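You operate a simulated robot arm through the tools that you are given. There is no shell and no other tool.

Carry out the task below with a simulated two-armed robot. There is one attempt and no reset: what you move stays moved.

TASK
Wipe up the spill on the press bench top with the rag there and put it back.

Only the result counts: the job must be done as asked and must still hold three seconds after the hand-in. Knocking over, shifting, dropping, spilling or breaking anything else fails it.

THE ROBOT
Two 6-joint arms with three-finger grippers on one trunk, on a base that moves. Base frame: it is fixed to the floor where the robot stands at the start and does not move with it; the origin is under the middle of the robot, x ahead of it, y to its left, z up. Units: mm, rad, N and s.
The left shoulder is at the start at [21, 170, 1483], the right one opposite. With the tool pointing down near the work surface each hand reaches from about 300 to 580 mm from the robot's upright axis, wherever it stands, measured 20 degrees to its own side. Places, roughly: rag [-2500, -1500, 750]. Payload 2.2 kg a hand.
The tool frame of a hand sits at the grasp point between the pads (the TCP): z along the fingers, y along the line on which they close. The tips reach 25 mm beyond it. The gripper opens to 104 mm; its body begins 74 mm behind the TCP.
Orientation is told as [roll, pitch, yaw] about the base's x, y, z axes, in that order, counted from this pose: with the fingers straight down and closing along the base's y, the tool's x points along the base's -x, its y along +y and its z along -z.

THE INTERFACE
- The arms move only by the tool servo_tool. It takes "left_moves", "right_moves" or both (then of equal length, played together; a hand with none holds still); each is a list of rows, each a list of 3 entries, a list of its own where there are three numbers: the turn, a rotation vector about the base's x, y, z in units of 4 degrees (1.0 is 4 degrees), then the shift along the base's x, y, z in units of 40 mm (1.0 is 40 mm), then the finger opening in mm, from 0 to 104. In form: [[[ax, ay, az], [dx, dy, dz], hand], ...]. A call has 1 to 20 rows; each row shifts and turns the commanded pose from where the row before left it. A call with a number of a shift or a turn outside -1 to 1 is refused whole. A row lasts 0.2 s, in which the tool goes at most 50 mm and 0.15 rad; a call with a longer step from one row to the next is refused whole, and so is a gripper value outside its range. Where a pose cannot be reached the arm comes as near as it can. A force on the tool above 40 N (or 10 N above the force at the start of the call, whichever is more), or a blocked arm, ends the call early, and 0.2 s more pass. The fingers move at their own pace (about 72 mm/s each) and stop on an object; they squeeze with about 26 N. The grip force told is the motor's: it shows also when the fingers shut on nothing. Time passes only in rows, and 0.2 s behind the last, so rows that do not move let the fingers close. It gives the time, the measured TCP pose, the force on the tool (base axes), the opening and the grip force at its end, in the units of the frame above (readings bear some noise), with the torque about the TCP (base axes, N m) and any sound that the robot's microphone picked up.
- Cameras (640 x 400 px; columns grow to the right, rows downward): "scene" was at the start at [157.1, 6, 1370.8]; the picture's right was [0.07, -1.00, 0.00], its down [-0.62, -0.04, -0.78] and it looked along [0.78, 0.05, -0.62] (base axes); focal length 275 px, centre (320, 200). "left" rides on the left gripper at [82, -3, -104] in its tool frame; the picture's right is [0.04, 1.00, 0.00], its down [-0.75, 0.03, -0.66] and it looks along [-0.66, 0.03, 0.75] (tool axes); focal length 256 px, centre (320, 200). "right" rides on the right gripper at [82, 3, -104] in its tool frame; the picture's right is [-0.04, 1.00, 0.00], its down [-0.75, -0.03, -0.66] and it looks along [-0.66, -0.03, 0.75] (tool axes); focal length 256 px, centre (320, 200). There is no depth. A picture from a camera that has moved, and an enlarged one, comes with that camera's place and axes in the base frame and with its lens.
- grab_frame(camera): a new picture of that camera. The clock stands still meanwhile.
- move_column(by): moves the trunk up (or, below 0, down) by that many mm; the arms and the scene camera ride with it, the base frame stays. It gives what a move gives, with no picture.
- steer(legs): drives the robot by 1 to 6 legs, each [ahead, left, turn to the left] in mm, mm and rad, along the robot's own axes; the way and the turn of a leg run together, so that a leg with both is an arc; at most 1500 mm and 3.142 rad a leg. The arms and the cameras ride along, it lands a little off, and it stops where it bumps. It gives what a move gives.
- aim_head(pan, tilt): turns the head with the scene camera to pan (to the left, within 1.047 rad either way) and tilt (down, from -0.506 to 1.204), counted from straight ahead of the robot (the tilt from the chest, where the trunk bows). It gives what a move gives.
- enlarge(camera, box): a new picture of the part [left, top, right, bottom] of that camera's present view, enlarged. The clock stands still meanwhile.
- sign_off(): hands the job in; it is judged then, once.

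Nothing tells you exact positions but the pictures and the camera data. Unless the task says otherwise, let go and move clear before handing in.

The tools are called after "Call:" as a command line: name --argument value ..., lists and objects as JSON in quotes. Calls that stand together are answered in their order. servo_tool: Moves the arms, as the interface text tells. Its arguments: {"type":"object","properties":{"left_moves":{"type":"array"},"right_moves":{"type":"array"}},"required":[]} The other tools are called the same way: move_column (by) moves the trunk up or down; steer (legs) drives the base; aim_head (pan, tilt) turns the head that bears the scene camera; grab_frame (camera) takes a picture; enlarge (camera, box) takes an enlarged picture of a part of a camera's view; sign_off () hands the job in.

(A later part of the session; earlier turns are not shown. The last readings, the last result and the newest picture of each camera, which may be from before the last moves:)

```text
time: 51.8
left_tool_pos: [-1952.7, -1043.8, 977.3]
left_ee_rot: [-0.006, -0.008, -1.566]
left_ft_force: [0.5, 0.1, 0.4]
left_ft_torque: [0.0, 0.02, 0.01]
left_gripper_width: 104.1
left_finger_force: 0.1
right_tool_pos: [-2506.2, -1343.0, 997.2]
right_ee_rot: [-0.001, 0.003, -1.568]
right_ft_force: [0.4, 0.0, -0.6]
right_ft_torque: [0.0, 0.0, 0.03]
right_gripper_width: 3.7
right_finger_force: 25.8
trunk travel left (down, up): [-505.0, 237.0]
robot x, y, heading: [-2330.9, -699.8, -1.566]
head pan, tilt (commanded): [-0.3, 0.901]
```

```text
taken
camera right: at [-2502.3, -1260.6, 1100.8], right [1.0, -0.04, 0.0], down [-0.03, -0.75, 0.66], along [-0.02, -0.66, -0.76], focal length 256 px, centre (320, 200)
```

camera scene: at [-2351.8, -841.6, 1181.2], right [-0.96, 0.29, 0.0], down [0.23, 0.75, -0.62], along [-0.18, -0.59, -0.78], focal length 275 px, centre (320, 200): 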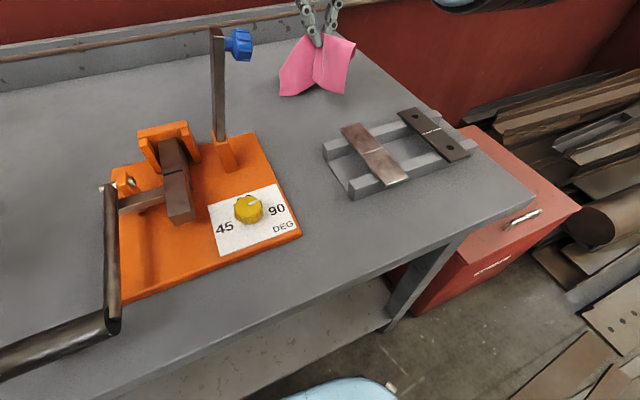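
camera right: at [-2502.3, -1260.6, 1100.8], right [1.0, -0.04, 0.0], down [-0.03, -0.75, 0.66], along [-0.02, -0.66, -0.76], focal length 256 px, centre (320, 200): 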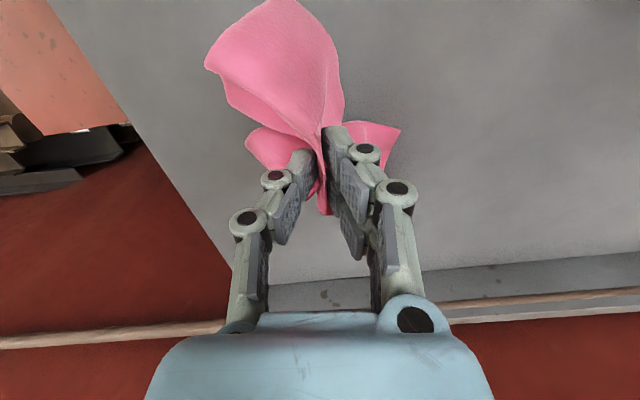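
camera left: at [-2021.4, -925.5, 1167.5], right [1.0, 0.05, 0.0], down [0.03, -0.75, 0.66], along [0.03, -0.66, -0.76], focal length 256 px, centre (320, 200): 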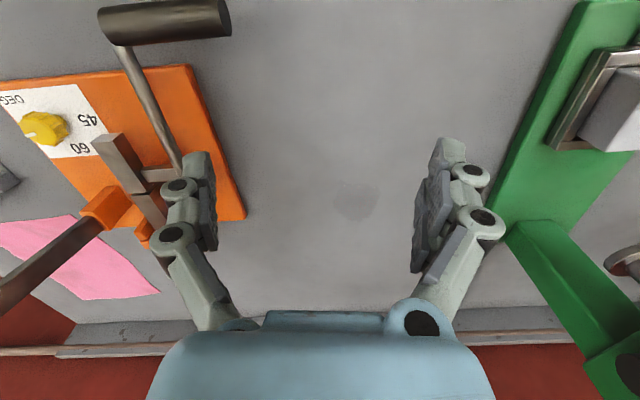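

The rag is held and hangs free of the bench. I'll raise the trunk so the cloth clears everything, then back straight off the bench before moving sideways.

Call:
move_column --by 190

Call:
grab_frame --camera "scene"

```text
time: 53.9
left_tool_pos: [-1952.9, -1043.0, 1170.8]
left_ee_rot: [-0.005, -0.022, -1.568]
left_ft_force: [0.6, 0.0, 0.3]
left_ft_torque: [0.02, 0.02, 0.02]
left_gripper_width: 104.1
left_finger_force: 0.0
right_tool_pos: [-2505.2, -1343.4, 1186.8]
right_ee_rot: [0.001, 0.002, -1.568]
right_ft_force: [-0.2, -0.2, 0.5]
right_ft_torque: [0.01, -0.01, -0.01]
right_gripper_width: 3.8
right_finger_force: 25.6
trunk travel left (down, up): [-695.0, 47.0]
robot x, y, heading: [-2333.7, -699.1, -1.566]
head pan, tilt (commanded): [-0.3, 0.901]
```

```text
taken
camera scene: at [-2351.7, -840.2, 1372.3], right [-0.96, 0.29, 0.0], down [0.23, 0.75, -0.62], along [-0.18, -0.59, -0.78], focal length 275 px, centre (320, 200)
```

scene: 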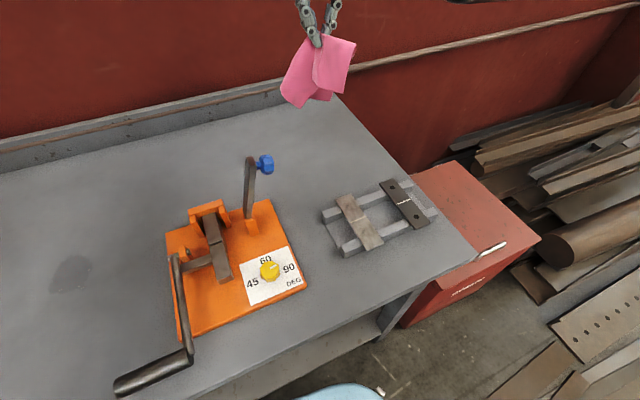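

The spill shows at about (-1949,-1187), roughly 85 mm across. Now I back off 350 mm and strafe left about 555 mm.

Call:
steer --legs '[[-350, 0, 0], [0, 555, 0]]'

Call:
aim_head --pan -0.2 --tilt 0.75

Call:
grab_frame --camera "scene"

Call:
grab_frame --camera "left"

```text
time: 58.9
left_tool_pos: [-1391.1, -689.0, 1170.7]
left_ee_rot: [-0.008, -0.023, -1.56]
left_ft_force: [0.6, -0.3, 0.6]
left_ft_torque: [0.0, 0.0, 0.01]
left_gripper_width: 104.1
left_finger_force: 0.0
right_tool_pos: [-1942.7, -992.6, 1187.7]
right_ee_rot: [0.0, 0.0, -1.56]
right_ft_force: [-0.2, -0.2, 0.5]
right_ft_torque: [-0.01, 0.02, 0.0]
right_gripper_width: 3.8
right_finger_force: 25.9
trunk travel left (down, up): [-695.0, 47.0]
robot x, y, heading: [-1771.5, -346.7, -1.558]
head pan, tilt (commanded): [-0.3, 0.901]
```

```text
time: 59.6
left_tool_pos: [-1390.1, -689.6, 1170.7]
left_ee_rot: [-0.005, -0.023, -1.56]
left_ft_force: [0.6, 0.5, 0.3]
left_ft_torque: [-0.02, 0.0, 0.01]
left_gripper_width: 104.1
left_finger_force: 0.0
right_tool_pos: [-1941.1, -991.8, 1187.9]
right_ee_rot: [-0.001, -0.001, -1.559]
right_ft_force: [-0.5, 0.0, -0.1]
right_ft_torque: [-0.03, 0.06, -0.03]
right_gripper_width: 3.8
right_finger_force: 26.0
trunk travel left (down, up): [-695.0, 47.0]
robot x, y, heading: [-1772.0, -345.1, -1.562]
head pan, tilt (commanded): [-0.201, 0.75]
```

```text
taken
camera scene: at [-1786.6, -498.4, 1384.3], right [-0.98, 0.19, 0.0], down [0.13, 0.67, -0.73], along [-0.14, -0.72, -0.68], focal length 275 px, centre (320, 200)
```

scene: 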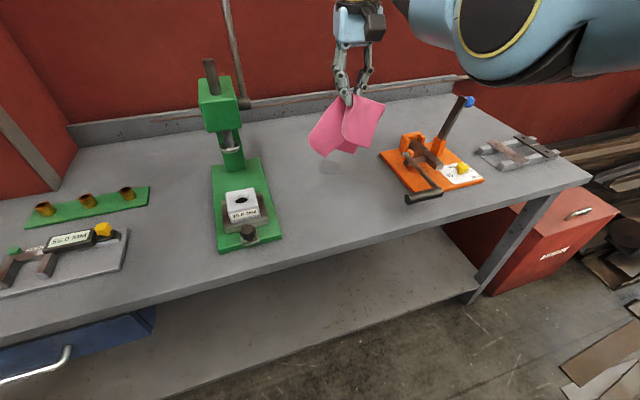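

```text
taken
camera left: at [-1394.5, -605.9, 1273.6], right [1.0, 0.05, -0.01], down [0.04, -0.74, 0.67], along [0.03, -0.67, -0.74], focal length 256 px, centre (320, 200)
```

left: 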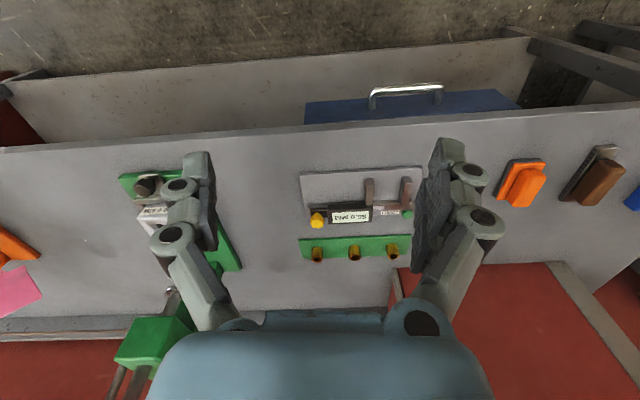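

The rag hangs from the right hand with nothing touched. I'll retract that hand 100 mm so it can work comfortably, then approach so it ends up over the spill at about (-1950,-1195).

Call:
servo_tool --right_moves '[[[0, 0, 0], [0, 0.5, 0], 0], [[0, 0, 0], [0, 0.7, 0], 0], [[0, 0, 0], [0, 0.7, 0], 0], [[0, 0, 0], [0, 0.6, 0], 0]]'

Call:
steer --legs '[[0, -10, 0], [200, 0, 0]]'

Call:
aim_head --pan -0.2 --tilt 0.4

Call:
grab_frame --camera "scene"

```text
time: 60.6
left_tool_pos: [-1392.2, -689.8, 1172.3]
left_ee_rot: [-0.008, -0.024, -1.561]
left_ft_force: [-1.1, 0.1, 0.3]
left_ft_torque: [-0.02, 0.0, 0.04]
left_gripper_width: 104.1
left_finger_force: 0.0
right_tool_pos: [-1938.9, -914.8, 1166.6]
right_ee_rot: [-0.001, -0.002, -1.56]
right_ft_force: [-0.4, -0.6, 0.1]
right_ft_torque: [0.02, 0.01, 0.03]
right_gripper_width: 3.8
right_finger_force: 26.2
right hand out of reach, approached as far as the arm can: row 3, 4
trunk travel left (down, up): [-695.0, 47.0]
robot x, y, heading: [-1771.9, -345.6, -1.56]
head pan, tilt (commanded): [-0.201, 0.75]
```

```text
time: 62.6
left_tool_pos: [-1399.0, -890.3, 1171.8]
left_ee_rot: [-0.006, -0.02, -1.56]
left_ft_force: [0.3, -0.2, -0.8]
left_ft_torque: [-0.03, -0.02, -0.02]
left_gripper_width: 104.1
left_finger_force: 0.1
right_tool_pos: [-1945.1, -1119.0, 1164.3]
right_ee_rot: [-0.001, -0.001, -1.561]
right_ft_force: [0.4, -0.5, -0.1]
right_ft_torque: [0.05, 0.0, 0.02]
right_gripper_width: 3.8
right_finger_force: 26.4
trunk travel left (down, up): [-695.0, 47.0]
robot x, y, heading: [-1783.5, -544.4, -1.56]
head pan, tilt (commanded): [-0.201, 0.75]
```

```text
time: 63.4
left_tool_pos: [-1399.3, -889.8, 1172.2]
left_ee_rot: [-0.005, -0.023, -1.561]
left_ft_force: [-0.2, -1.0, -0.3]
left_ft_torque: [0.02, -0.05, 0.0]
left_gripper_width: 104.2
left_finger_force: 0.1
right_tool_pos: [-1945.8, -1117.1, 1164.6]
right_ee_rot: [-0.002, 0.0, -1.558]
right_ft_force: [-0.4, -1.2, -0.7]
right_ft_torque: [-0.04, 0.0, -0.02]
right_gripper_width: 3.7
right_finger_force: 25.8
trunk travel left (down, up): [-695.0, 47.0]
robot x, y, heading: [-1781.2, -549.5, -1.557]
head pan, tilt (commanded): [-0.201, 0.4]
```

```text
taken
camera scene: at [-1796.0, -707.6, 1415.4], right [-0.98, 0.19, 0.0], down [0.07, 0.38, -0.92], along [-0.17, -0.9, -0.39], focal length 275 px, centre (320, 200)
```

scene: 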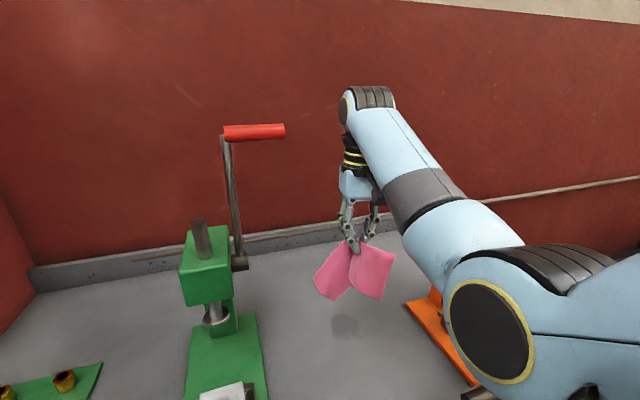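

The press handle tip is at about (-1828,-1214,1338), about 70 mm from the wrist's inner side, which is fine. I'll drive 80 mm forward so the hand is right over the spill, then lower the trunk.

Call:
steer --legs '[[80, 0, 0]]'

Call:
aim_head --pan -0.25 --tilt 0.75

Call:
move_column --by -120

Call:
grab_frame --camera "scene"

Call:
grab_frame --camera "left"

Call:
grab_frame --camera "right"

```text
time: 64.4
left_tool_pos: [-1398.3, -970.1, 1170.5]
left_ee_rot: [-0.005, -0.022, -1.56]
left_ft_force: [-0.7, -0.4, 0.2]
left_ft_torque: [0.03, -0.05, 0.0]
left_gripper_width: 104.2
left_finger_force: 0.0
right_tool_pos: [-1944.6, -1197.3, 1165.5]
right_ee_rot: [0.0, 0.002, -1.56]
right_ft_force: [0.2, -0.4, 0.2]
right_ft_torque: [0.03, 0.01, -0.02]
right_gripper_width: 3.7
right_finger_force: 26.0
trunk travel left (down, up): [-695.0, 47.0]
robot x, y, heading: [-1779.6, -622.1, -1.56]
head pan, tilt (commanded): [-0.201, 0.4]
```

```text
time: 65.3
left_tool_pos: [-1399.1, -967.2, 1171.1]
left_ee_rot: [-0.006, -0.023, -1.561]
left_ft_force: [0.5, 0.2, -0.7]
left_ft_torque: [0.01, -0.02, 0.0]
left_gripper_width: 103.9
left_finger_force: 0.0
right_tool_pos: [-1944.7, -1195.2, 1164.7]
right_ee_rot: [0.001, 0.0, -1.559]
right_ft_force: [-0.6, -0.1, 0.4]
right_ft_torque: [0.0, 0.0, 0.0]
right_gripper_width: 3.7
right_finger_force: 26.0
trunk travel left (down, up): [-695.0, 47.0]
robot x, y, heading: [-1780.0, -624.5, -1.559]
head pan, tilt (commanded): [-0.25, 0.75]
```

```text
time: 66.8
left_tool_pos: [-1399.0, -968.0, 1052.4]
left_ee_rot: [-0.005, -0.024, -1.561]
left_ft_force: [0.4, -0.3, -0.4]
left_ft_torque: [-0.03, 0.01, 0.0]
left_gripper_width: 104.1
left_finger_force: 0.0
right_tool_pos: [-1945.2, -1197.9, 1045.0]
right_ee_rot: [0.0, -0.002, -1.56]
right_ft_force: [0.2, -1.3, 0.3]
right_ft_torque: [0.02, 0.02, -0.02]
right_gripper_width: 3.9
right_finger_force: 26.3
trunk travel left (down, up): [-575.0, 167.0]
robot x, y, heading: [-1782.5, -625.8, -1.56]
head pan, tilt (commanded): [-0.25, 0.75]
```

```text
taken
camera scene: at [-1797.4, -777.0, 1264.1], right [-0.97, 0.24, 0.0], down [0.16, 0.66, -0.73], along [-0.17, -0.71, -0.68], focal length 275 px, centre (320, 200)
```

scene: 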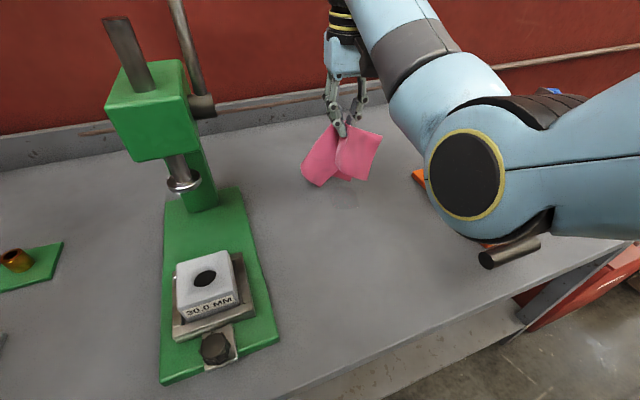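

```text
taken
camera left: at [-1401.4, -884.7, 1153.8], right [1.0, 0.05, -0.01], down [0.04, -0.74, 0.67], along [0.03, -0.67, -0.74], focal length 256 px, centre (320, 200)
```

left: 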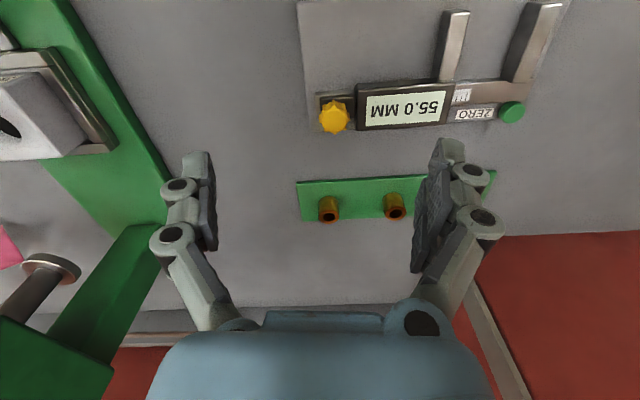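

```text
taken
camera right: at [-1941.4, -1114.2, 1148.4], right [1.0, -0.03, 0.0], down [-0.02, -0.75, 0.66], along [-0.02, -0.66, -0.75], focal length 256 px, centre (320, 200)
```

right: 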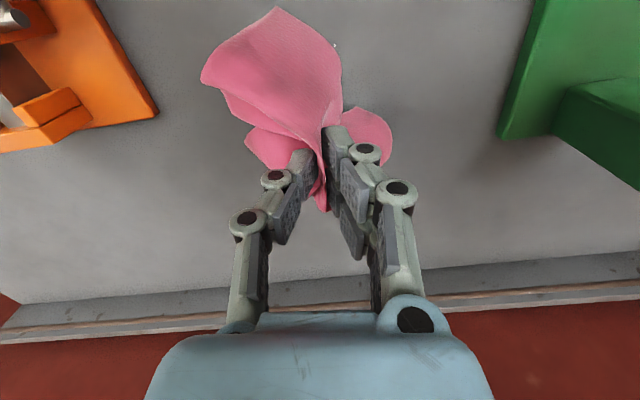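

The hand is over the spill and my elbow clears the jig handle. I'll lower the hand with the arm until the hanging cloth nearly touches the bench, then check.

Call:
servo_tool --right_moves '[[[0, 0, 0], [-0.1, 0, -0.7], 0], [[0, 0, 0], [-0.1, 0, -0.7], 0], [[0, 0, 0], [0, 0, -0.6], 0], [[0, 0, 0], [0, 0, 0], 0]]'

Call:
grab_frame --camera "scene"

Call:
grab_frame --camera "right"

```text
time: 67.8
left_tool_pos: [-1399.1, -967.4, 1050.8]
left_ee_rot: [-0.004, -0.02, -1.562]
left_ft_force: [-0.7, -1.0, -0.1]
left_ft_torque: [0.01, 0.02, -0.01]
left_gripper_width: 104.1
left_finger_force: 0.0
right_tool_pos: [-1951.9, -1198.2, 963.9]
right_ee_rot: [0.0, 0.0, -1.561]
right_ft_force: [0.6, 0.1, -0.2]
right_ft_torque: [-0.02, 0.01, 0.01]
right_gripper_width: 3.6
right_finger_force: 26.3
trunk travel left (down, up): [-575.0, 167.0]
robot x, y, heading: [-1784.6, -625.2, -1.561]
head pan, tilt (commanded): [-0.25, 0.75]
```

```text
taken
camera scene: at [-1797.4, -777.1, 1264.0], right [-0.97, 0.24, 0.0], down [0.16, 0.66, -0.73], along [-0.17, -0.71, -0.68], focal length 275 px, centre (320, 200)
```

scene: 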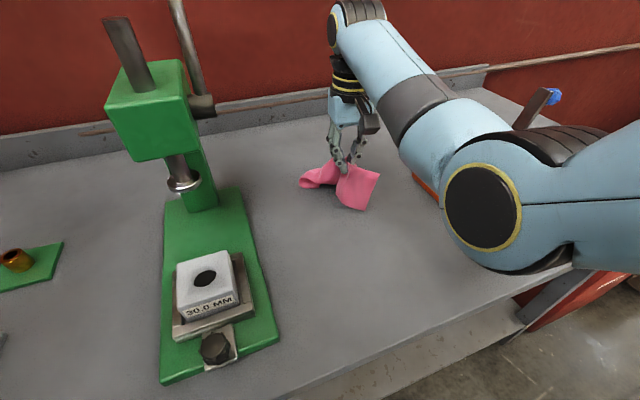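

```text
taken
camera right: at [-1949.2, -1114.8, 1067.7], right [1.0, -0.03, 0.0], down [-0.02, -0.75, 0.66], along [-0.02, -0.66, -0.75], focal length 256 px, centre (320, 200)
```

right: 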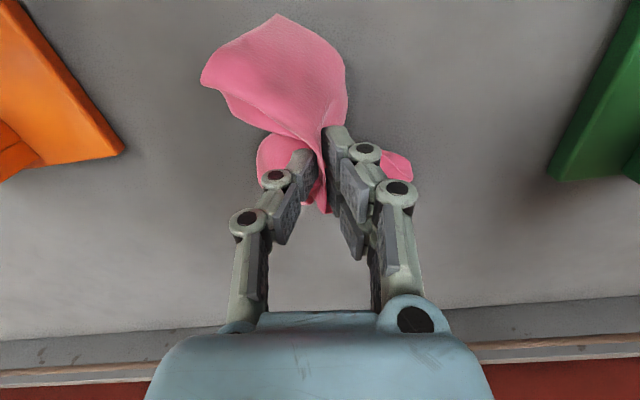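

The cloth is just about touching the bench and the elbow stays around z ≈ 1090, well above the jig handle. I'll lower the hand further until the fingertips almost press the cloth on the spill.

Call:
servo_tool --right_moves '[[[0, 0, 0], [0, 0, -0.5], 0], [[0, 0, 0], [0, 0, -0.5], 0], [[0, 0, 0], [0, 0, -0.4], 0], [[0, 0, 0], [0, 0, -0.2], 0], [[0, 0, 0], [0, 0, 0], 0]]'

Call:
grab_frame --camera "scene"

Call:
grab_frame --camera "right"

```text
time: 69.0
left_tool_pos: [-1398.8, -968.4, 1051.3]
left_ee_rot: [-0.005, -0.021, -1.561]
left_ft_force: [-0.8, 0.4, 0.0]
left_ft_torque: [-0.01, 0.01, 0.02]
left_gripper_width: 104.1
left_finger_force: 0.0
right_tool_pos: [-1953.8, -1196.1, 900.2]
right_ee_rot: [0.003, -0.001, -1.56]
right_ft_force: [-0.7, 0.5, -0.1]
right_ft_torque: [0.0, -0.01, 0.0]
right_gripper_width: 3.8
right_finger_force: 26.2
trunk travel left (down, up): [-575.0, 167.0]
robot x, y, heading: [-1781.3, -623.7, -1.559]
head pan, tilt (commanded): [-0.25, 0.75]
```

```text
taken
camera scene: at [-1797.4, -777.1, 1263.9], right [-0.97, 0.24, 0.0], down [0.16, 0.66, -0.73], along [-0.17, -0.71, -0.68], focal length 275 px, centre (320, 200)
```

scene: 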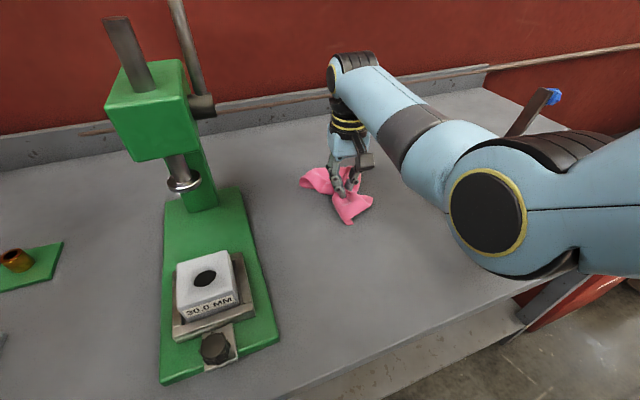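

```text
taken
camera right: at [-1949.7, -1114.5, 1003.5], right [1.0, -0.03, 0.0], down [-0.02, -0.75, 0.66], along [-0.02, -0.66, -0.75], focal length 256 px, centre (320, 200)
```

right: 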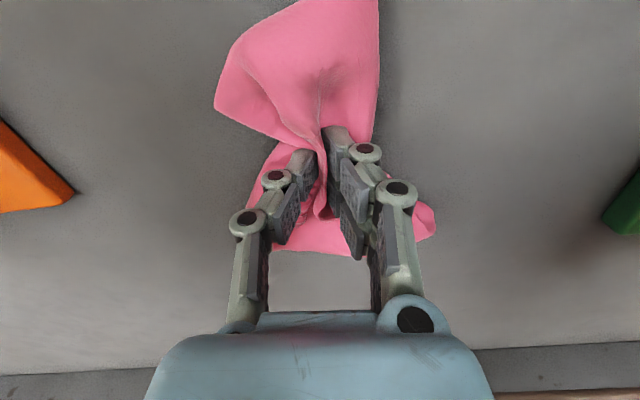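

The rag now drapes over the spill. I'll step down to light contact pressure.

Call:
servo_tool --right_moves '[[[0, 0, 0], [0, 0, -0.15], 0], [[0, 0, 0], [0, 0, 0], 0]]'

Call:
servo_tool --right_moves '[[[0, 0, 0], [0, 0, -0.08], 0], [[0, 0, 0], [0, 0, 0], 0]]'

```text
time: 69.6
left_tool_pos: [-1397.9, -968.8, 1051.0]
left_ee_rot: [-0.004, -0.02, -1.56]
left_ft_force: [-0.3, 0.4, 0.0]
left_ft_torque: [-0.01, -0.01, 0.01]
left_gripper_width: 104.2
left_finger_force: 0.0
right_tool_pos: [-1953.7, -1197.8, 895.5]
right_ee_rot: [0.0, -0.002, -1.56]
right_ft_force: [0.1, 0.1, 1.7]
right_ft_torque: [0.02, 0.0, -0.02]
right_gripper_width: 3.9
right_finger_force: 25.7
trunk travel left (down, up): [-575.0, 167.0]
robot x, y, heading: [-1780.3, -625.3, -1.564]
head pan, tilt (commanded): [-0.25, 0.75]
```

```text
time: 70.2
left_tool_pos: [-1398.5, -968.3, 1050.8]
left_ee_rot: [-0.005, -0.021, -1.56]
left_ft_force: [-1.2, 0.3, -0.1]
left_ft_torque: [0.0, -0.01, 0.0]
left_gripper_width: 104.2
left_finger_force: 0.1
right_tool_pos: [-1951.8, -1196.7, 892.4]
right_ee_rot: [0.001, -0.003, -1.56]
right_ft_force: [-0.5, -0.4, 1.7]
right_ft_torque: [-0.02, 0.03, -0.01]
right_gripper_width: 4.0
right_finger_force: 26.7
trunk travel left (down, up): [-575.0, 167.0]
robot x, y, heading: [-1779.6, -625.8, -1.559]
head pan, tilt (commanded): [-0.25, 0.75]
```

Call:
servo_tool --right_moves '[[[0, 0, 0], [0, 0, -0.06], 0], [[0, 0, 0], [0, 0, 0], 0]]'

Call:
servo_tool --right_moves '[[[0, 0, 0], [0, 0, -0.05], 0], [[0, 0, 0], [0, 0, 0], 0]]'

```text
time: 70.8
left_tool_pos: [-1398.4, -968.1, 1051.5]
left_ee_rot: [-0.006, -0.023, -1.559]
left_ft_force: [0.0, -0.8, -0.2]
left_ft_torque: [0.02, 0.0, 0.03]
left_gripper_width: 103.9
left_finger_force: 0.1
right_tool_pos: [-1952.8, -1196.7, 890.0]
right_ee_rot: [0.0, -0.004, -1.56]
right_ft_force: [-0.3, -0.3, 7.1]
right_ft_torque: [0.01, 0.0, -0.02]
right_gripper_width: 4.0
right_finger_force: 25.8
trunk travel left (down, up): [-575.0, 167.0]
robot x, y, heading: [-1780.3, -627.1, -1.558]
head pan, tilt (commanded): [-0.25, 0.75]
```

```text
time: 71.4
left_tool_pos: [-1397.8, -966.4, 1051.5]
left_ee_rot: [-0.008, -0.024, -1.56]
left_ft_force: [0.4, 0.3, -0.6]
left_ft_torque: [0.0, -0.01, 0.04]
left_gripper_width: 103.6
left_finger_force: 0.0
right_tool_pos: [-1950.7, -1197.0, 889.8]
right_ee_rot: [-0.003, -0.004, -1.56]
right_ft_force: [-1.5, -2.2, 19.3]
right_ft_torque: [0.0, 0.04, -0.01]
right_gripper_width: 3.7
right_finger_force: 25.4
trunk travel left (down, up): [-575.0, 167.0]
robot x, y, heading: [-1777.1, -628.1, -1.565]
head pan, tilt (commanded): [-0.25, 0.75]
```

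Contact is now solid (19 N). I'll ease off by about a millimetre and wipe in a raster pattern over the spill area, staying well clear of the jig and press.

Call:
servo_tool --right_moves '[[[0, 0, 0], [-0.3, 0.3, 0.02], 0], [[0, 0, 0], [-0.5, 0.5, 0], 0], [[0, 0, 0], [-0.4, 0.4, 0], 0], [[0, 0, 0], [0.6, 0, 0], 0], [[0, 0, 0], [0.6, 0, 0], 0], [[0, 0, 0], [0.6, 0, 0], 0], [[0, 0, 0], [0.6, 0, 0], 0], [[0, 0, 0], [0, -0.45, 0], 0], [[0, 0, 0], [-0.6, 0, 0], 0], [[0, 0, 0], [-0.6, 0, 0], 0], [[0, 0, 0], [-0.6, 0, 0], 0], [[0, 0, 0], [-0.6, 0, 0], 0], [[0, 0, 0], [0, -0.45, 0], 0], [[0, 0, 0], [0.6, 0, 0], 0], [[0, 0, 0], [0.6, 0, 0], 0], [[0, 0, 0], [0.6, 0, 0], 0], [[0, 0, 0], [0.6, 0, 0], 0], [[0, 0, 0], [0, -0.45, 0], 0], [[0, 0, 0], [-0.6, 0, 0], 0], [[0, 0, 0], [-0.6, 0, 0], 0]]'

Call:
grab_frame --camera "scene"

Call:
grab_frame --camera "right"

```text
time: 75.6
left_tool_pos: [-1398.0, -967.5, 1051.4]
left_ee_rot: [-0.007, -0.022, -1.56]
left_ft_force: [1.0, -0.3, -0.3]
left_ft_torque: [0.01, 0.03, 0.04]
left_gripper_width: 104.3
left_finger_force: 0.0
right_tool_pos: [-1952.6, -1202.5, 889.4]
right_ee_rot: [-0.001, -0.003, -1.56]
right_ft_force: [4.2, -0.1, 16.8]
right_ft_torque: [0.05, -0.12, -0.02]
right_gripper_width: 3.8
right_finger_force: 25.8
trunk travel left (down, up): [-575.0, 167.0]
robot x, y, heading: [-1779.0, -624.8, -1.561]
head pan, tilt (commanded): [-0.25, 0.75]
```

```text
taken
camera scene: at [-1796.8, -775.9, 1264.1], right [-0.97, 0.24, 0.0], down [0.16, 0.66, -0.73], along [-0.17, -0.71, -0.68], focal length 275 px, centre (320, 200)
```

scene: 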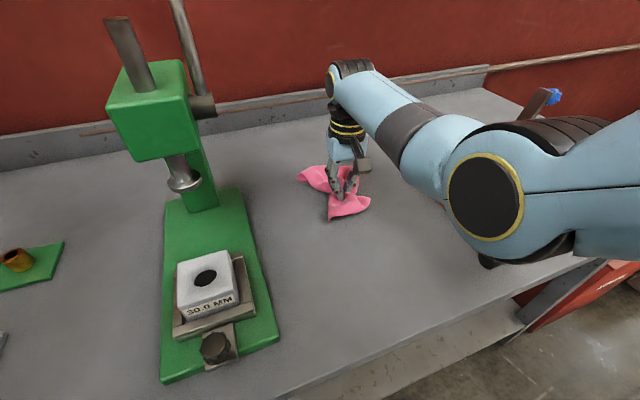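

```text
taken
camera right: at [-1948.5, -1119.7, 992.2], right [1.0, -0.03, 0.0], down [-0.02, -0.75, 0.66], along [-0.02, -0.66, -0.75], focal length 256 px, centre (320, 200)
```

right: 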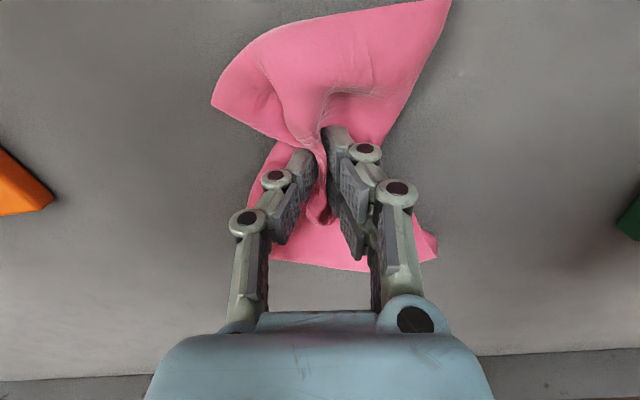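

The rag is staying in the fingers and pressing at about 17 N. I'll finish the raster and add passes in the other direction.

Call:
servo_tool --right_moves '[[[0, 0, 0], [-0.6, 0, 0], 0], [[0, 0, 0], [-0.6, 0, 0], 0], [[0, 0, 0], [0, -0.45, 0], 0], [[0, 0, 0], [0.6, 0, 0], 0], [[0, 0, 0], [0.6, 0, 0], 0], [[0, 0, 0], [0.6, 0, 0], 0], [[0, 0, 0], [0.6, 0, 0], 0], [[0, 0, 0], [0, -0.45, 0], 0], [[0, 0, 0], [-0.6, 0, 0], 0], [[0, 0, 0], [-0.6, 0, 0], 0], [[0, 0, 0], [-0.6, 0, 0], 0], [[0, 0, 0], [-0.6, 0, 0], 0], [[0, 0, 0], [0, 0.6, 0], 0], [[0, 0, 0], [0, 0.6, 0], 0], [[0, 0, 0], [0, 0.6, 0], 0], [[0, 0, 0], [0, 0.6, 0], 0], [[0, 0, 0], [0.5, 0, 0], 0], [[0, 0, 0], [0, -0.6, 0], 0], [[0, 0, 0], [0, -0.6, 0], 0], [[0, 0, 0], [0, -0.6, 0], 0]]'

Call:
servo_tool --right_moves '[[[0, 0, 0], [0, -0.6, 0], 0], [[0, 0, 0], [0.5, 0, 0], 0], [[0, 0, 0], [0, 0.6, 0], 0], [[0, 0, 0], [0, 0.6, 0], 0], [[0, 0, 0], [0, 0.6, 0], 0], [[0, 0, 0], [0, 0.6, 0], 0], [[0, 0, 0], [0.5, 0, 0], 0], [[0, 0, 0], [0, -0.6, 0], 0], [[0, 0, 0], [0, -0.6, 0], 0], [[0, 0, 0], [0, -0.6, 0], 0], [[0, 0, 0], [0, -0.6, 0], 0], [[0, 0, 0], [0.5, 0, 0], 0], [[0, 0, 0], [0, 0.6, 0], 0], [[0, 0, 0], [0, 0.6, 0], 0], [[0, 0, 0], [0, 0.6, 0], 0], [[0, 0, 0], [0, 0.6, 0], 0]]'

Call:
grab_frame --camera "scene"

Call:
grab_frame --camera "right"

```text
time: 79.8
left_tool_pos: [-1398.6, -967.9, 1051.7]
left_ee_rot: [-0.006, -0.022, -1.561]
left_ft_force: [0.5, -1.8, 0.6]
left_ft_torque: [0.03, -0.03, 0.0]
left_gripper_width: 104.1
left_finger_force: 0.1
right_tool_pos: [-1980.3, -1215.2, 889.4]
right_ee_rot: [0.0, -0.002, -1.56]
right_ft_force: [0.6, 4.7, 17.2]
right_ft_torque: [0.13, -0.01, -0.01]
right_gripper_width: 3.6
right_finger_force: 26.1
trunk travel left (down, up): [-575.0, 167.0]
robot x, y, heading: [-1780.5, -625.2, -1.562]
head pan, tilt (commanded): [-0.25, 0.75]
```

```text
time: 83.2
left_tool_pos: [-1398.0, -967.5, 1051.3]
left_ee_rot: [-0.008, -0.024, -1.562]
left_ft_force: [0.3, 0.2, -0.1]
left_ft_torque: [-0.01, 0.0, 0.03]
left_gripper_width: 103.9
left_finger_force: 0.1
right_tool_pos: [-1920.9, -1143.5, 889.9]
right_ee_rot: [-0.001, -0.005, -1.56]
right_ft_force: [0.3, -3.3, 17.4]
right_ft_torque: [-0.12, -0.02, -0.05]
right_gripper_width: 3.6
right_finger_force: 26.0
trunk travel left (down, up): [-575.0, 167.0]
robot x, y, heading: [-1778.2, -625.1, -1.561]
head pan, tilt (commanded): [-0.25, 0.75]
```

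```text
taken
camera scene: at [-1797.0, -775.8, 1264.2], right [-0.97, 0.24, 0.0], down [0.16, 0.66, -0.73], along [-0.17, -0.71, -0.68], focal length 275 px, centre (320, 200)
```

scene: 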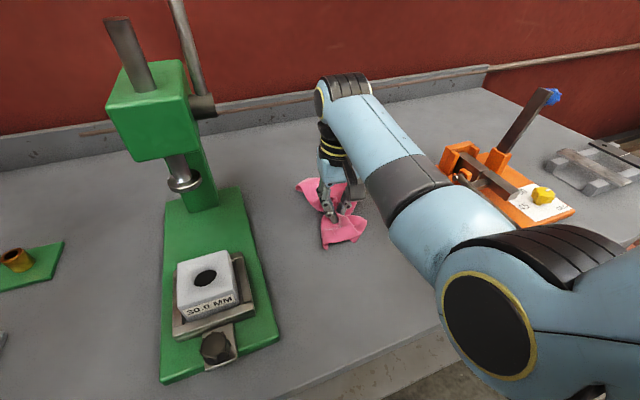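

```text
taken
camera right: at [-1916.8, -1059.9, 992.4], right [1.0, -0.03, 0.0], down [-0.02, -0.75, 0.66], along [-0.02, -0.66, -0.75], focal length 256 px, centre (320, 200)
```

right: 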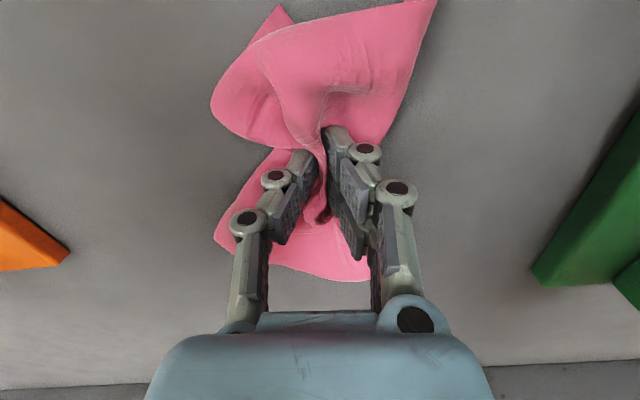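

The wipe pattern is complete in both directions. I'll lift the rag to inspect the bench where the spill was.

Call:
servo_tool --right_moves '[[[0, 0, 0], [-0.2, -0.3, 0.4], 0], [[0, 0, 0], [-0.2, -0.5, 0.7], 0], [[0, 0, 0], [-0.2, -0.5, 0.8], 0], [[0, 0, 0], [0, 0, 0.8], 0], [[0, 0, 0], [0, 0, 0.8], 0], [[0, 0, 0], [0, 0, 0.3], 0], [[0, 0, 0], [0, 0, 0], 0]]'

Call:
grab_frame --camera "scene"

Call:
grab_frame --camera "right"

```text
time: 84.8
left_tool_pos: [-1400.1, -967.7, 1051.2]
left_ee_rot: [-0.006, -0.022, -1.56]
left_ft_force: [0.2, 0.5, 0.7]
left_ft_torque: [0.01, -0.02, -0.03]
left_gripper_width: 104.0
left_finger_force: 0.2
right_tool_pos: [-1946.2, -1195.3, 1040.6]
right_ee_rot: [-0.001, -0.001, -1.56]
right_ft_force: [0.6, 0.1, -0.2]
right_ft_torque: [0.01, -0.03, 0.0]
right_gripper_width: 3.6
right_finger_force: 25.2
trunk travel left (down, up): [-575.0, 167.0]
robot x, y, heading: [-1777.4, -628.6, -1.56]
head pan, tilt (commanded): [-0.25, 0.75]
```

```text
taken
camera scene: at [-1797.4, -777.3, 1263.9], right [-0.97, 0.24, 0.0], down [0.16, 0.66, -0.73], along [-0.17, -0.71, -0.68], focal length 275 px, centre (320, 200)
```

scene: 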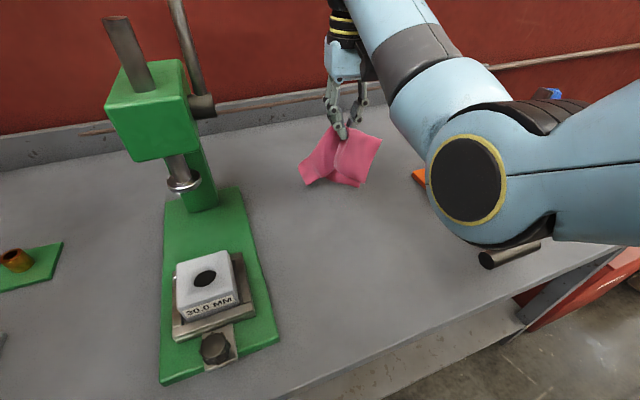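

```text
taken
camera right: at [-1942.0, -1112.8, 1143.8], right [1.0, -0.03, 0.0], down [-0.02, -0.75, 0.66], along [-0.02, -0.66, -0.75], focal length 256 px, centre (320, 200)
```

right: 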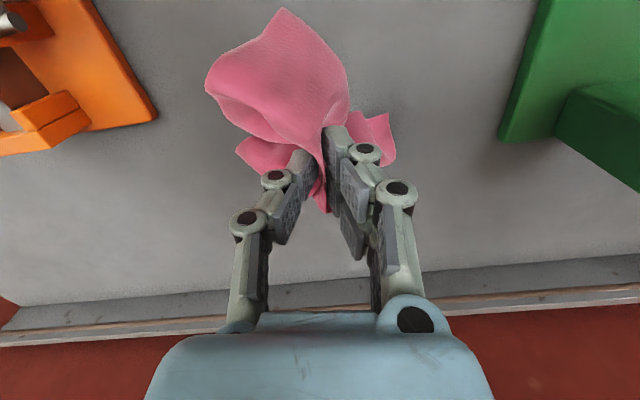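

I can't see the stain, but the rag may still hide it. I'll raise the trunk to clear the view and zoom in on the spot.

Call:
move_column --by 140

Call:
grab_frame --camera "scene"

Call:
enlarge --camera "scene" --box '[240, 180, 440, 305]'

```text
time: 86.4
left_tool_pos: [-1397.7, -967.9, 1191.9]
left_ee_rot: [-0.005, -0.02, -1.56]
left_ft_force: [0.6, 0.2, 0.5]
left_ft_torque: [0.03, -0.01, 0.02]
left_gripper_width: 103.8
left_finger_force: 0.1
right_tool_pos: [-1944.7, -1195.3, 1178.7]
right_ee_rot: [0.001, -0.001, -1.563]
right_ft_force: [-0.2, -0.8, -0.6]
right_ft_torque: [0.05, 0.01, 0.02]
right_gripper_width: 4.1
right_finger_force: 26.5
trunk travel left (down, up): [-715.0, 27.0]
robot x, y, heading: [-1778.8, -624.8, -1.565]
head pan, tilt (commanded): [-0.25, 0.75]
```

```text
taken
camera scene: at [-1797.3, -776.8, 1404.2], right [-0.97, 0.24, 0.0], down [0.16, 0.66, -0.73], along [-0.17, -0.71, -0.68], focal length 275 px, centre (320, 200)
```

scene: 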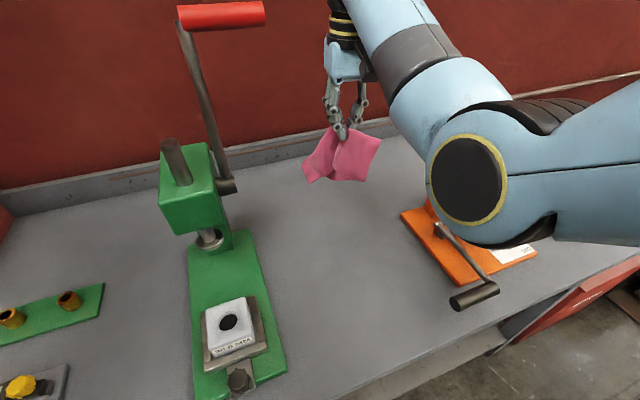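

```text
3.20 times, centred on (340, 242) of scene
camera zoom: at [-1797.3, -776.8, 1404.2], right [-0.97, 0.24, 0.0], down [0.16, 0.66, -0.73], along [-0.17, -0.71, -0.68], focal length 881 px, centre (256, 64)
```

zoom: 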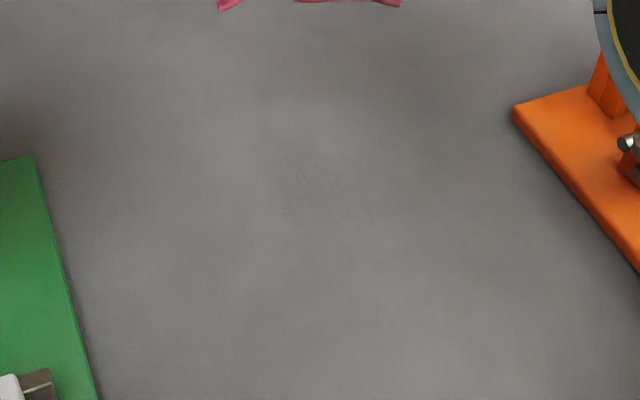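

There's still a faint streaky residue where the spill was, around (-1952,-1196). Let me zoom in closer to judge it.

Call:
enlarge --camera "scene" --box '[310, 200, 374, 240]'

```text
10.00 times, centred on (342, 220) of scene
camera zoom: at [-1797.3, -776.8, 1404.2], right [-0.97, 0.24, 0.0], down [0.16, 0.66, -0.73], along [-0.17, -0.71, -0.68], focal length 2753 px, centre (100, 0)
```

zoom: 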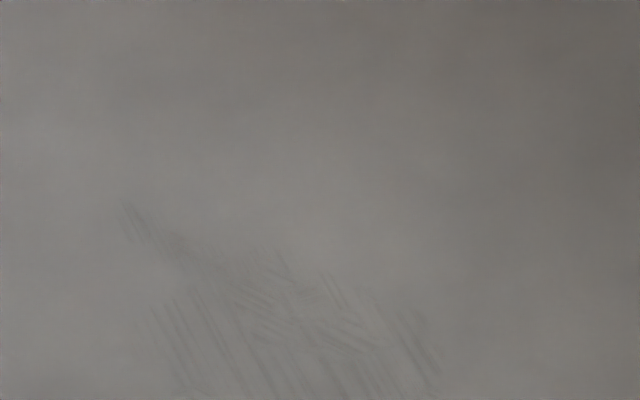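

Faint streaks remain over roughly x -1990…-1920, y -1265…-1145, so more wiping is needed. I'll shift 30 mm forward for reach, lower again, and wipe with finer, overlapping strokes.

Call:
steer --legs '[[30, 0, 0]]'

Call:
move_column --by -140

Call:
servo_tool --right_moves '[[[0, 0, 0], [-0.1, 0.5, -0.5], 0], [[0, 0, 0], [0, 0.2, -0.8], 0], [[0, 0, 0], [0, 0, -0.8], 0], [[0, 0, 0], [0, 0, -0.8], 0], [[0, 0, 0], [0, 0, -0.6], 0], [[0, 0, 0], [0, 0, 0], 0]]'

```text
time: 87.2
left_tool_pos: [-1398.3, -972.8, 1191.3]
left_ee_rot: [-0.007, -0.021, -1.558]
left_ft_force: [0.0, -0.4, 0.2]
left_ft_torque: [0.01, 0.01, -0.01]
left_gripper_width: 104.1
left_finger_force: 0.1
right_tool_pos: [-1945.5, -1200.0, 1181.0]
right_ee_rot: [-0.002, -0.001, -1.558]
right_ft_force: [0.4, -0.3, -0.8]
right_ft_torque: [0.0, 0.01, -0.02]
right_gripper_width: 3.7
right_finger_force: 26.0
trunk travel left (down, up): [-715.0, 27.0]
robot x, y, heading: [-1782.0, -630.3, -1.566]
head pan, tilt (commanded): [-0.25, 0.75]
stopped in leg 1: the robot was blocked; the commanded pose is now the measured one
```

```text
time: 88.9
left_tool_pos: [-1398.0, -971.7, 1051.2]
left_ee_rot: [-0.005, -0.023, -1.559]
left_ft_force: [-0.1, -0.6, -1.0]
left_ft_torque: [0.02, 0.02, -0.02]
left_gripper_width: 104.1
left_finger_force: 0.0
right_tool_pos: [-1944.5, -1199.3, 1040.1]
right_ee_rot: [0.0, -0.004, -1.559]
right_ft_force: [0.7, -0.4, -1.2]
right_ft_torque: [0.0, 0.01, -0.03]
right_gripper_width: 3.6
right_finger_force: 26.0
trunk travel left (down, up): [-575.0, 167.0]
robot x, y, heading: [-1781.8, -632.8, -1.557]
head pan, tilt (commanded): [-0.25, 0.75]
```

```text
time: 90.3
left_tool_pos: [-1398.1, -971.6, 1051.4]
left_ee_rot: [-0.007, -0.022, -1.557]
left_ft_force: [0.5, 0.0, -0.4]
left_ft_torque: [-0.01, -0.03, 0.02]
left_gripper_width: 103.9
left_finger_force: 0.1
right_tool_pos: [-1949.1, -1170.6, 900.2]
right_ee_rot: [-0.002, -0.004, -1.558]
right_ft_force: [0.7, -0.4, -0.4]
right_ft_torque: [0.0, 0.0, -0.03]
right_gripper_width: 3.4
right_finger_force: 25.6
trunk travel left (down, up): [-575.0, 167.0]
robot x, y, heading: [-1778.4, -629.7, -1.558]
head pan, tilt (commanded): [-0.25, 0.75]
```

The base bumped something after 5 mm (likely the bench's lower shelf, since the bench runs slightly skewed), so I won't go further forward. I'll back off 12 mm, and gain reach by lowering the trunk a bit more while keeping the hand height.

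Call:
steer --legs '[[-12, 0, 0]]'

Call:
servo_tool --right_moves '[[[0, 0, 0], [0, 0, 0.6], 0], [[0, 0, 0], [0, 0, 0.7], 0], [[0, 0, 0], [0, 0, 0], 0]]'

Call:
move_column --by -50

Call:
grab_frame --camera "scene"

Call:
grab_frame --camera "left"

```text
time: 91.0
left_tool_pos: [-1398.7, -959.9, 1051.8]
left_ee_rot: [-0.007, -0.022, -1.559]
left_ft_force: [0.8, -0.3, 0.2]
left_ft_torque: [-0.01, 0.01, 0.0]
left_gripper_width: 104.1
left_finger_force: 0.0
right_tool_pos: [-1948.9, -1158.4, 900.4]
right_ee_rot: [-0.001, -0.002, -1.558]
right_ft_force: [0.3, 0.3, 0.7]
right_ft_torque: [0.0, 0.03, -0.01]
right_gripper_width: 3.5
right_finger_force: 26.2
trunk travel left (down, up): [-575.0, 167.0]
robot x, y, heading: [-1782.7, -620.6, -1.562]
head pan, tilt (commanded): [-0.25, 0.75]
```

```text
time: 91.8
left_tool_pos: [-1397.6, -960.4, 1051.1]
left_ee_rot: [-0.005, -0.022, -1.56]
left_ft_force: [-0.1, -0.2, 0.0]
left_ft_torque: [-0.02, -0.02, 0.02]
left_gripper_width: 104.2
left_finger_force: 0.0
right_tool_pos: [-1948.5, -1159.3, 953.0]
right_ee_rot: [-0.002, -0.001, -1.558]
right_ft_force: [0.0, -0.6, -0.4]
right_ft_torque: [0.03, -0.05, -0.05]
right_gripper_width: 3.7
right_finger_force: 25.3
trunk travel left (down, up): [-575.0, 167.0]
robot x, y, heading: [-1780.8, -617.9, -1.559]
head pan, tilt (commanded): [-0.25, 0.75]
```

```text
time: 92.7
left_tool_pos: [-1398.8, -961.2, 1002.4]
left_ee_rot: [-0.005, -0.024, -1.559]
left_ft_force: [-0.6, 0.0, -0.4]
left_ft_torque: [-0.01, 0.04, -0.01]
left_gripper_width: 103.7
left_finger_force: 0.0
right_tool_pos: [-1949.5, -1159.8, 902.0]
right_ee_rot: [-0.001, -0.004, -1.559]
right_ft_force: [0.1, -0.8, 0.0]
right_ft_torque: [0.0, -0.02, -0.02]
right_gripper_width: 3.9
right_finger_force: 26.9
trunk travel left (down, up): [-525.0, 217.0]
robot x, y, heading: [-1777.3, -617.6, -1.56]
head pan, tilt (commanded): [-0.25, 0.75]
```

```text
taken
camera scene: at [-1797.7, -769.6, 1213.5], right [-0.97, 0.24, 0.0], down [0.16, 0.66, -0.73], along [-0.17, -0.71, -0.68], focal length 275 px, centre (320, 200)
```

scene: 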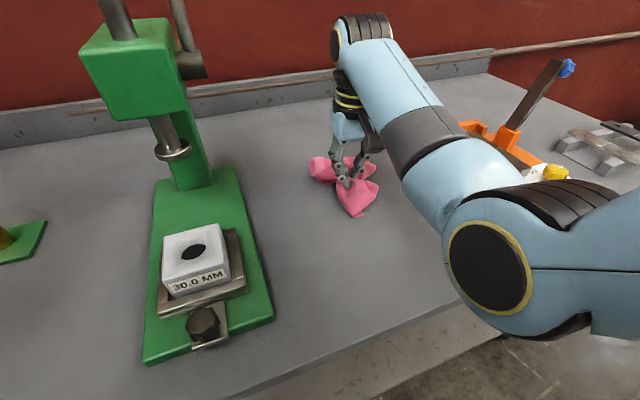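

```text
taken
camera left: at [-1401.5, -876.4, 1103.8], right [1.0, 0.05, -0.01], down [0.04, -0.74, 0.67], along [0.03, -0.67, -0.74], focal length 256 px, centre (320, 200)
```

left: 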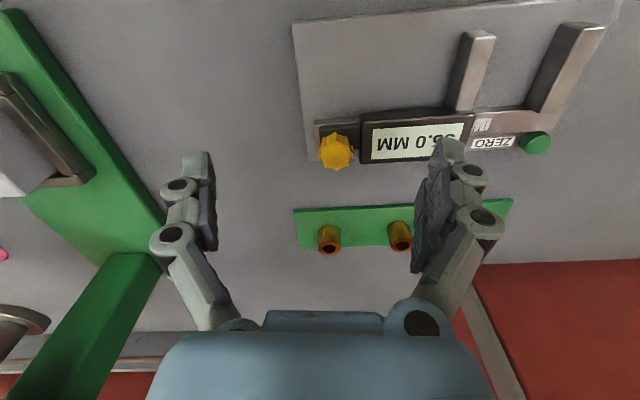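

The elbow stays clear of the jig handle and the bench. Now pressing down again and wiping with fine overlapping strokes.

Call:
servo_tool --right_moves '[[[0, 0, 0], [0, 0, -0.2], 0], [[0, 0, 0], [0, 0, -0.1], 0], [[0, 0, 0], [0, 0, 0], 0]]'

```text
time: 93.5
left_tool_pos: [-1398.5, -960.7, 1001.0]
left_ee_rot: [-0.007, -0.023, -1.559]
left_ft_force: [0.0, 0.6, 0.3]
left_ft_torque: [0.02, 0.01, 0.0]
left_gripper_width: 103.9
left_finger_force: 0.1
right_tool_pos: [-1948.1, -1159.6, 889.6]
right_ee_rot: [-0.003, -0.004, -1.557]
right_ft_force: [0.9, -1.2, 6.0]
right_ft_torque: [-0.08, -0.04, 0.0]
right_gripper_width: 3.9
right_finger_force: 25.9
trunk travel left (down, up): [-525.0, 217.0]
robot x, y, heading: [-1779.3, -619.7, -1.562]
head pan, tilt (commanded): [-0.25, 0.75]
```

Call:
servo_tool --right_moves '[[[0, 0, 0], [-0.7, 0.25, -0.04], 0], [[0, 0, 0], [-0.7, 0.25, 0], 0], [[0, 0, 0], [0.83, -0.08, 0], 0], [[0, 0, 0], [0.83, -0.08, 0], 0], [[0, 0, 0], [0.83, -0.08, 0], 0], [[0, 0, 0], [-0.83, -0.08, 0], 0], [[0, 0, 0], [-0.83, -0.08, 0], 0], [[0, 0, 0], [-0.83, -0.08, 0], 0], [[0, 0, 0], [0.83, -0.08, 0], 0], [[0, 0, 0], [0.83, -0.08, 0], 0], [[0, 0, 0], [0.83, -0.08, 0], 0], [[0, 0, 0], [-0.83, -0.08, 0], 0], [[0, 0, 0], [-0.83, -0.08, 0], 0], [[0, 0, 0], [-0.83, -0.08, 0], 0], [[0, 0, 0], [0.83, -0.08, 0], 0], [[0, 0, 0], [0.83, -0.08, 0], 0], [[0, 0, 0], [0.83, -0.08, 0], 0], [[0, 0, 0], [-0.83, -0.08, 0], 0], [[0, 0, 0], [-0.83, -0.08, 0], 0], [[0, 0, 0], [-0.83, -0.08, 0], 0]]'

Call:
servo_tool --right_moves '[[[0, 0, 0], [0.83, -0.08, 0], 0], [[0, 0, 0], [0.83, -0.08, 0], 0], [[0, 0, 0], [0.83, -0.08, 0], 0], [[0, 0, 0], [-0.83, -0.08, 0], 0], [[0, 0, 0], [-0.83, -0.08, 0], 0], [[0, 0, 0], [-0.83, -0.08, 0], 0], [[0, 0, 0], [0.83, -0.08, 0], 0], [[0, 0, 0], [0.83, -0.08, 0], 0], [[0, 0, 0], [0.83, -0.08, 0], 0], [[0, 0, 0], [-0.83, -0.08, 0], 0], [[0, 0, 0], [-0.83, -0.08, 0], 0], [[0, 0, 0], [-0.83, -0.08, 0], 0], [[0, 0, 0], [0.83, -0.08, 0], 0], [[0, 0, 0], [0.83, -0.08, 0], 0], [[0, 0, 0], [0.83, -0.08, 0], 0], [[0, 0, 0], [-0.83, -0.08, 0], 0], [[0, 0, 0], [-0.83, -0.08, 0], 0], [[0, 0, 0], [-0.83, -0.08, 0], 0]]'

```text
time: 97.7
left_tool_pos: [-1399.0, -959.8, 1002.6]
left_ee_rot: [-0.005, -0.023, -1.559]
left_ft_force: [0.3, 0.2, 0.0]
left_ft_torque: [0.0, 0.01, -0.01]
left_gripper_width: 103.9
left_finger_force: 0.1
right_tool_pos: [-2005.7, -1196.2, 890.3]
right_ee_rot: [-0.001, -0.006, -1.559]
right_ft_force: [1.4, -0.6, 6.0]
right_ft_torque: [-0.13, -0.15, 0.01]
right_gripper_width: 3.8
right_finger_force: 26.1
trunk travel left (down, up): [-525.0, 217.0]
robot x, y, heading: [-1782.7, -621.1, -1.556]
head pan, tilt (commanded): [-0.25, 0.75]
```

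```text
time: 101.5
left_tool_pos: [-1398.8, -958.7, 1002.0]
left_ee_rot: [-0.009, -0.023, -1.559]
left_ft_force: [0.1, -0.6, -0.2]
left_ft_torque: [-0.02, 0.01, 0.03]
left_gripper_width: 104.1
left_finger_force: 0.1
right_tool_pos: [-2004.0, -1252.2, 889.1]
right_ee_rot: [-0.001, -0.006, -1.558]
right_ft_force: [2.9, 0.3, 13.6]
right_ft_torque: [-0.16, -0.19, 0.01]
right_gripper_width: 3.9
right_finger_force: 26.1
trunk travel left (down, up): [-525.0, 217.0]
robot x, y, heading: [-1776.4, -617.2, -1.561]
head pan, tilt (commanded): [-0.25, 0.75]
```

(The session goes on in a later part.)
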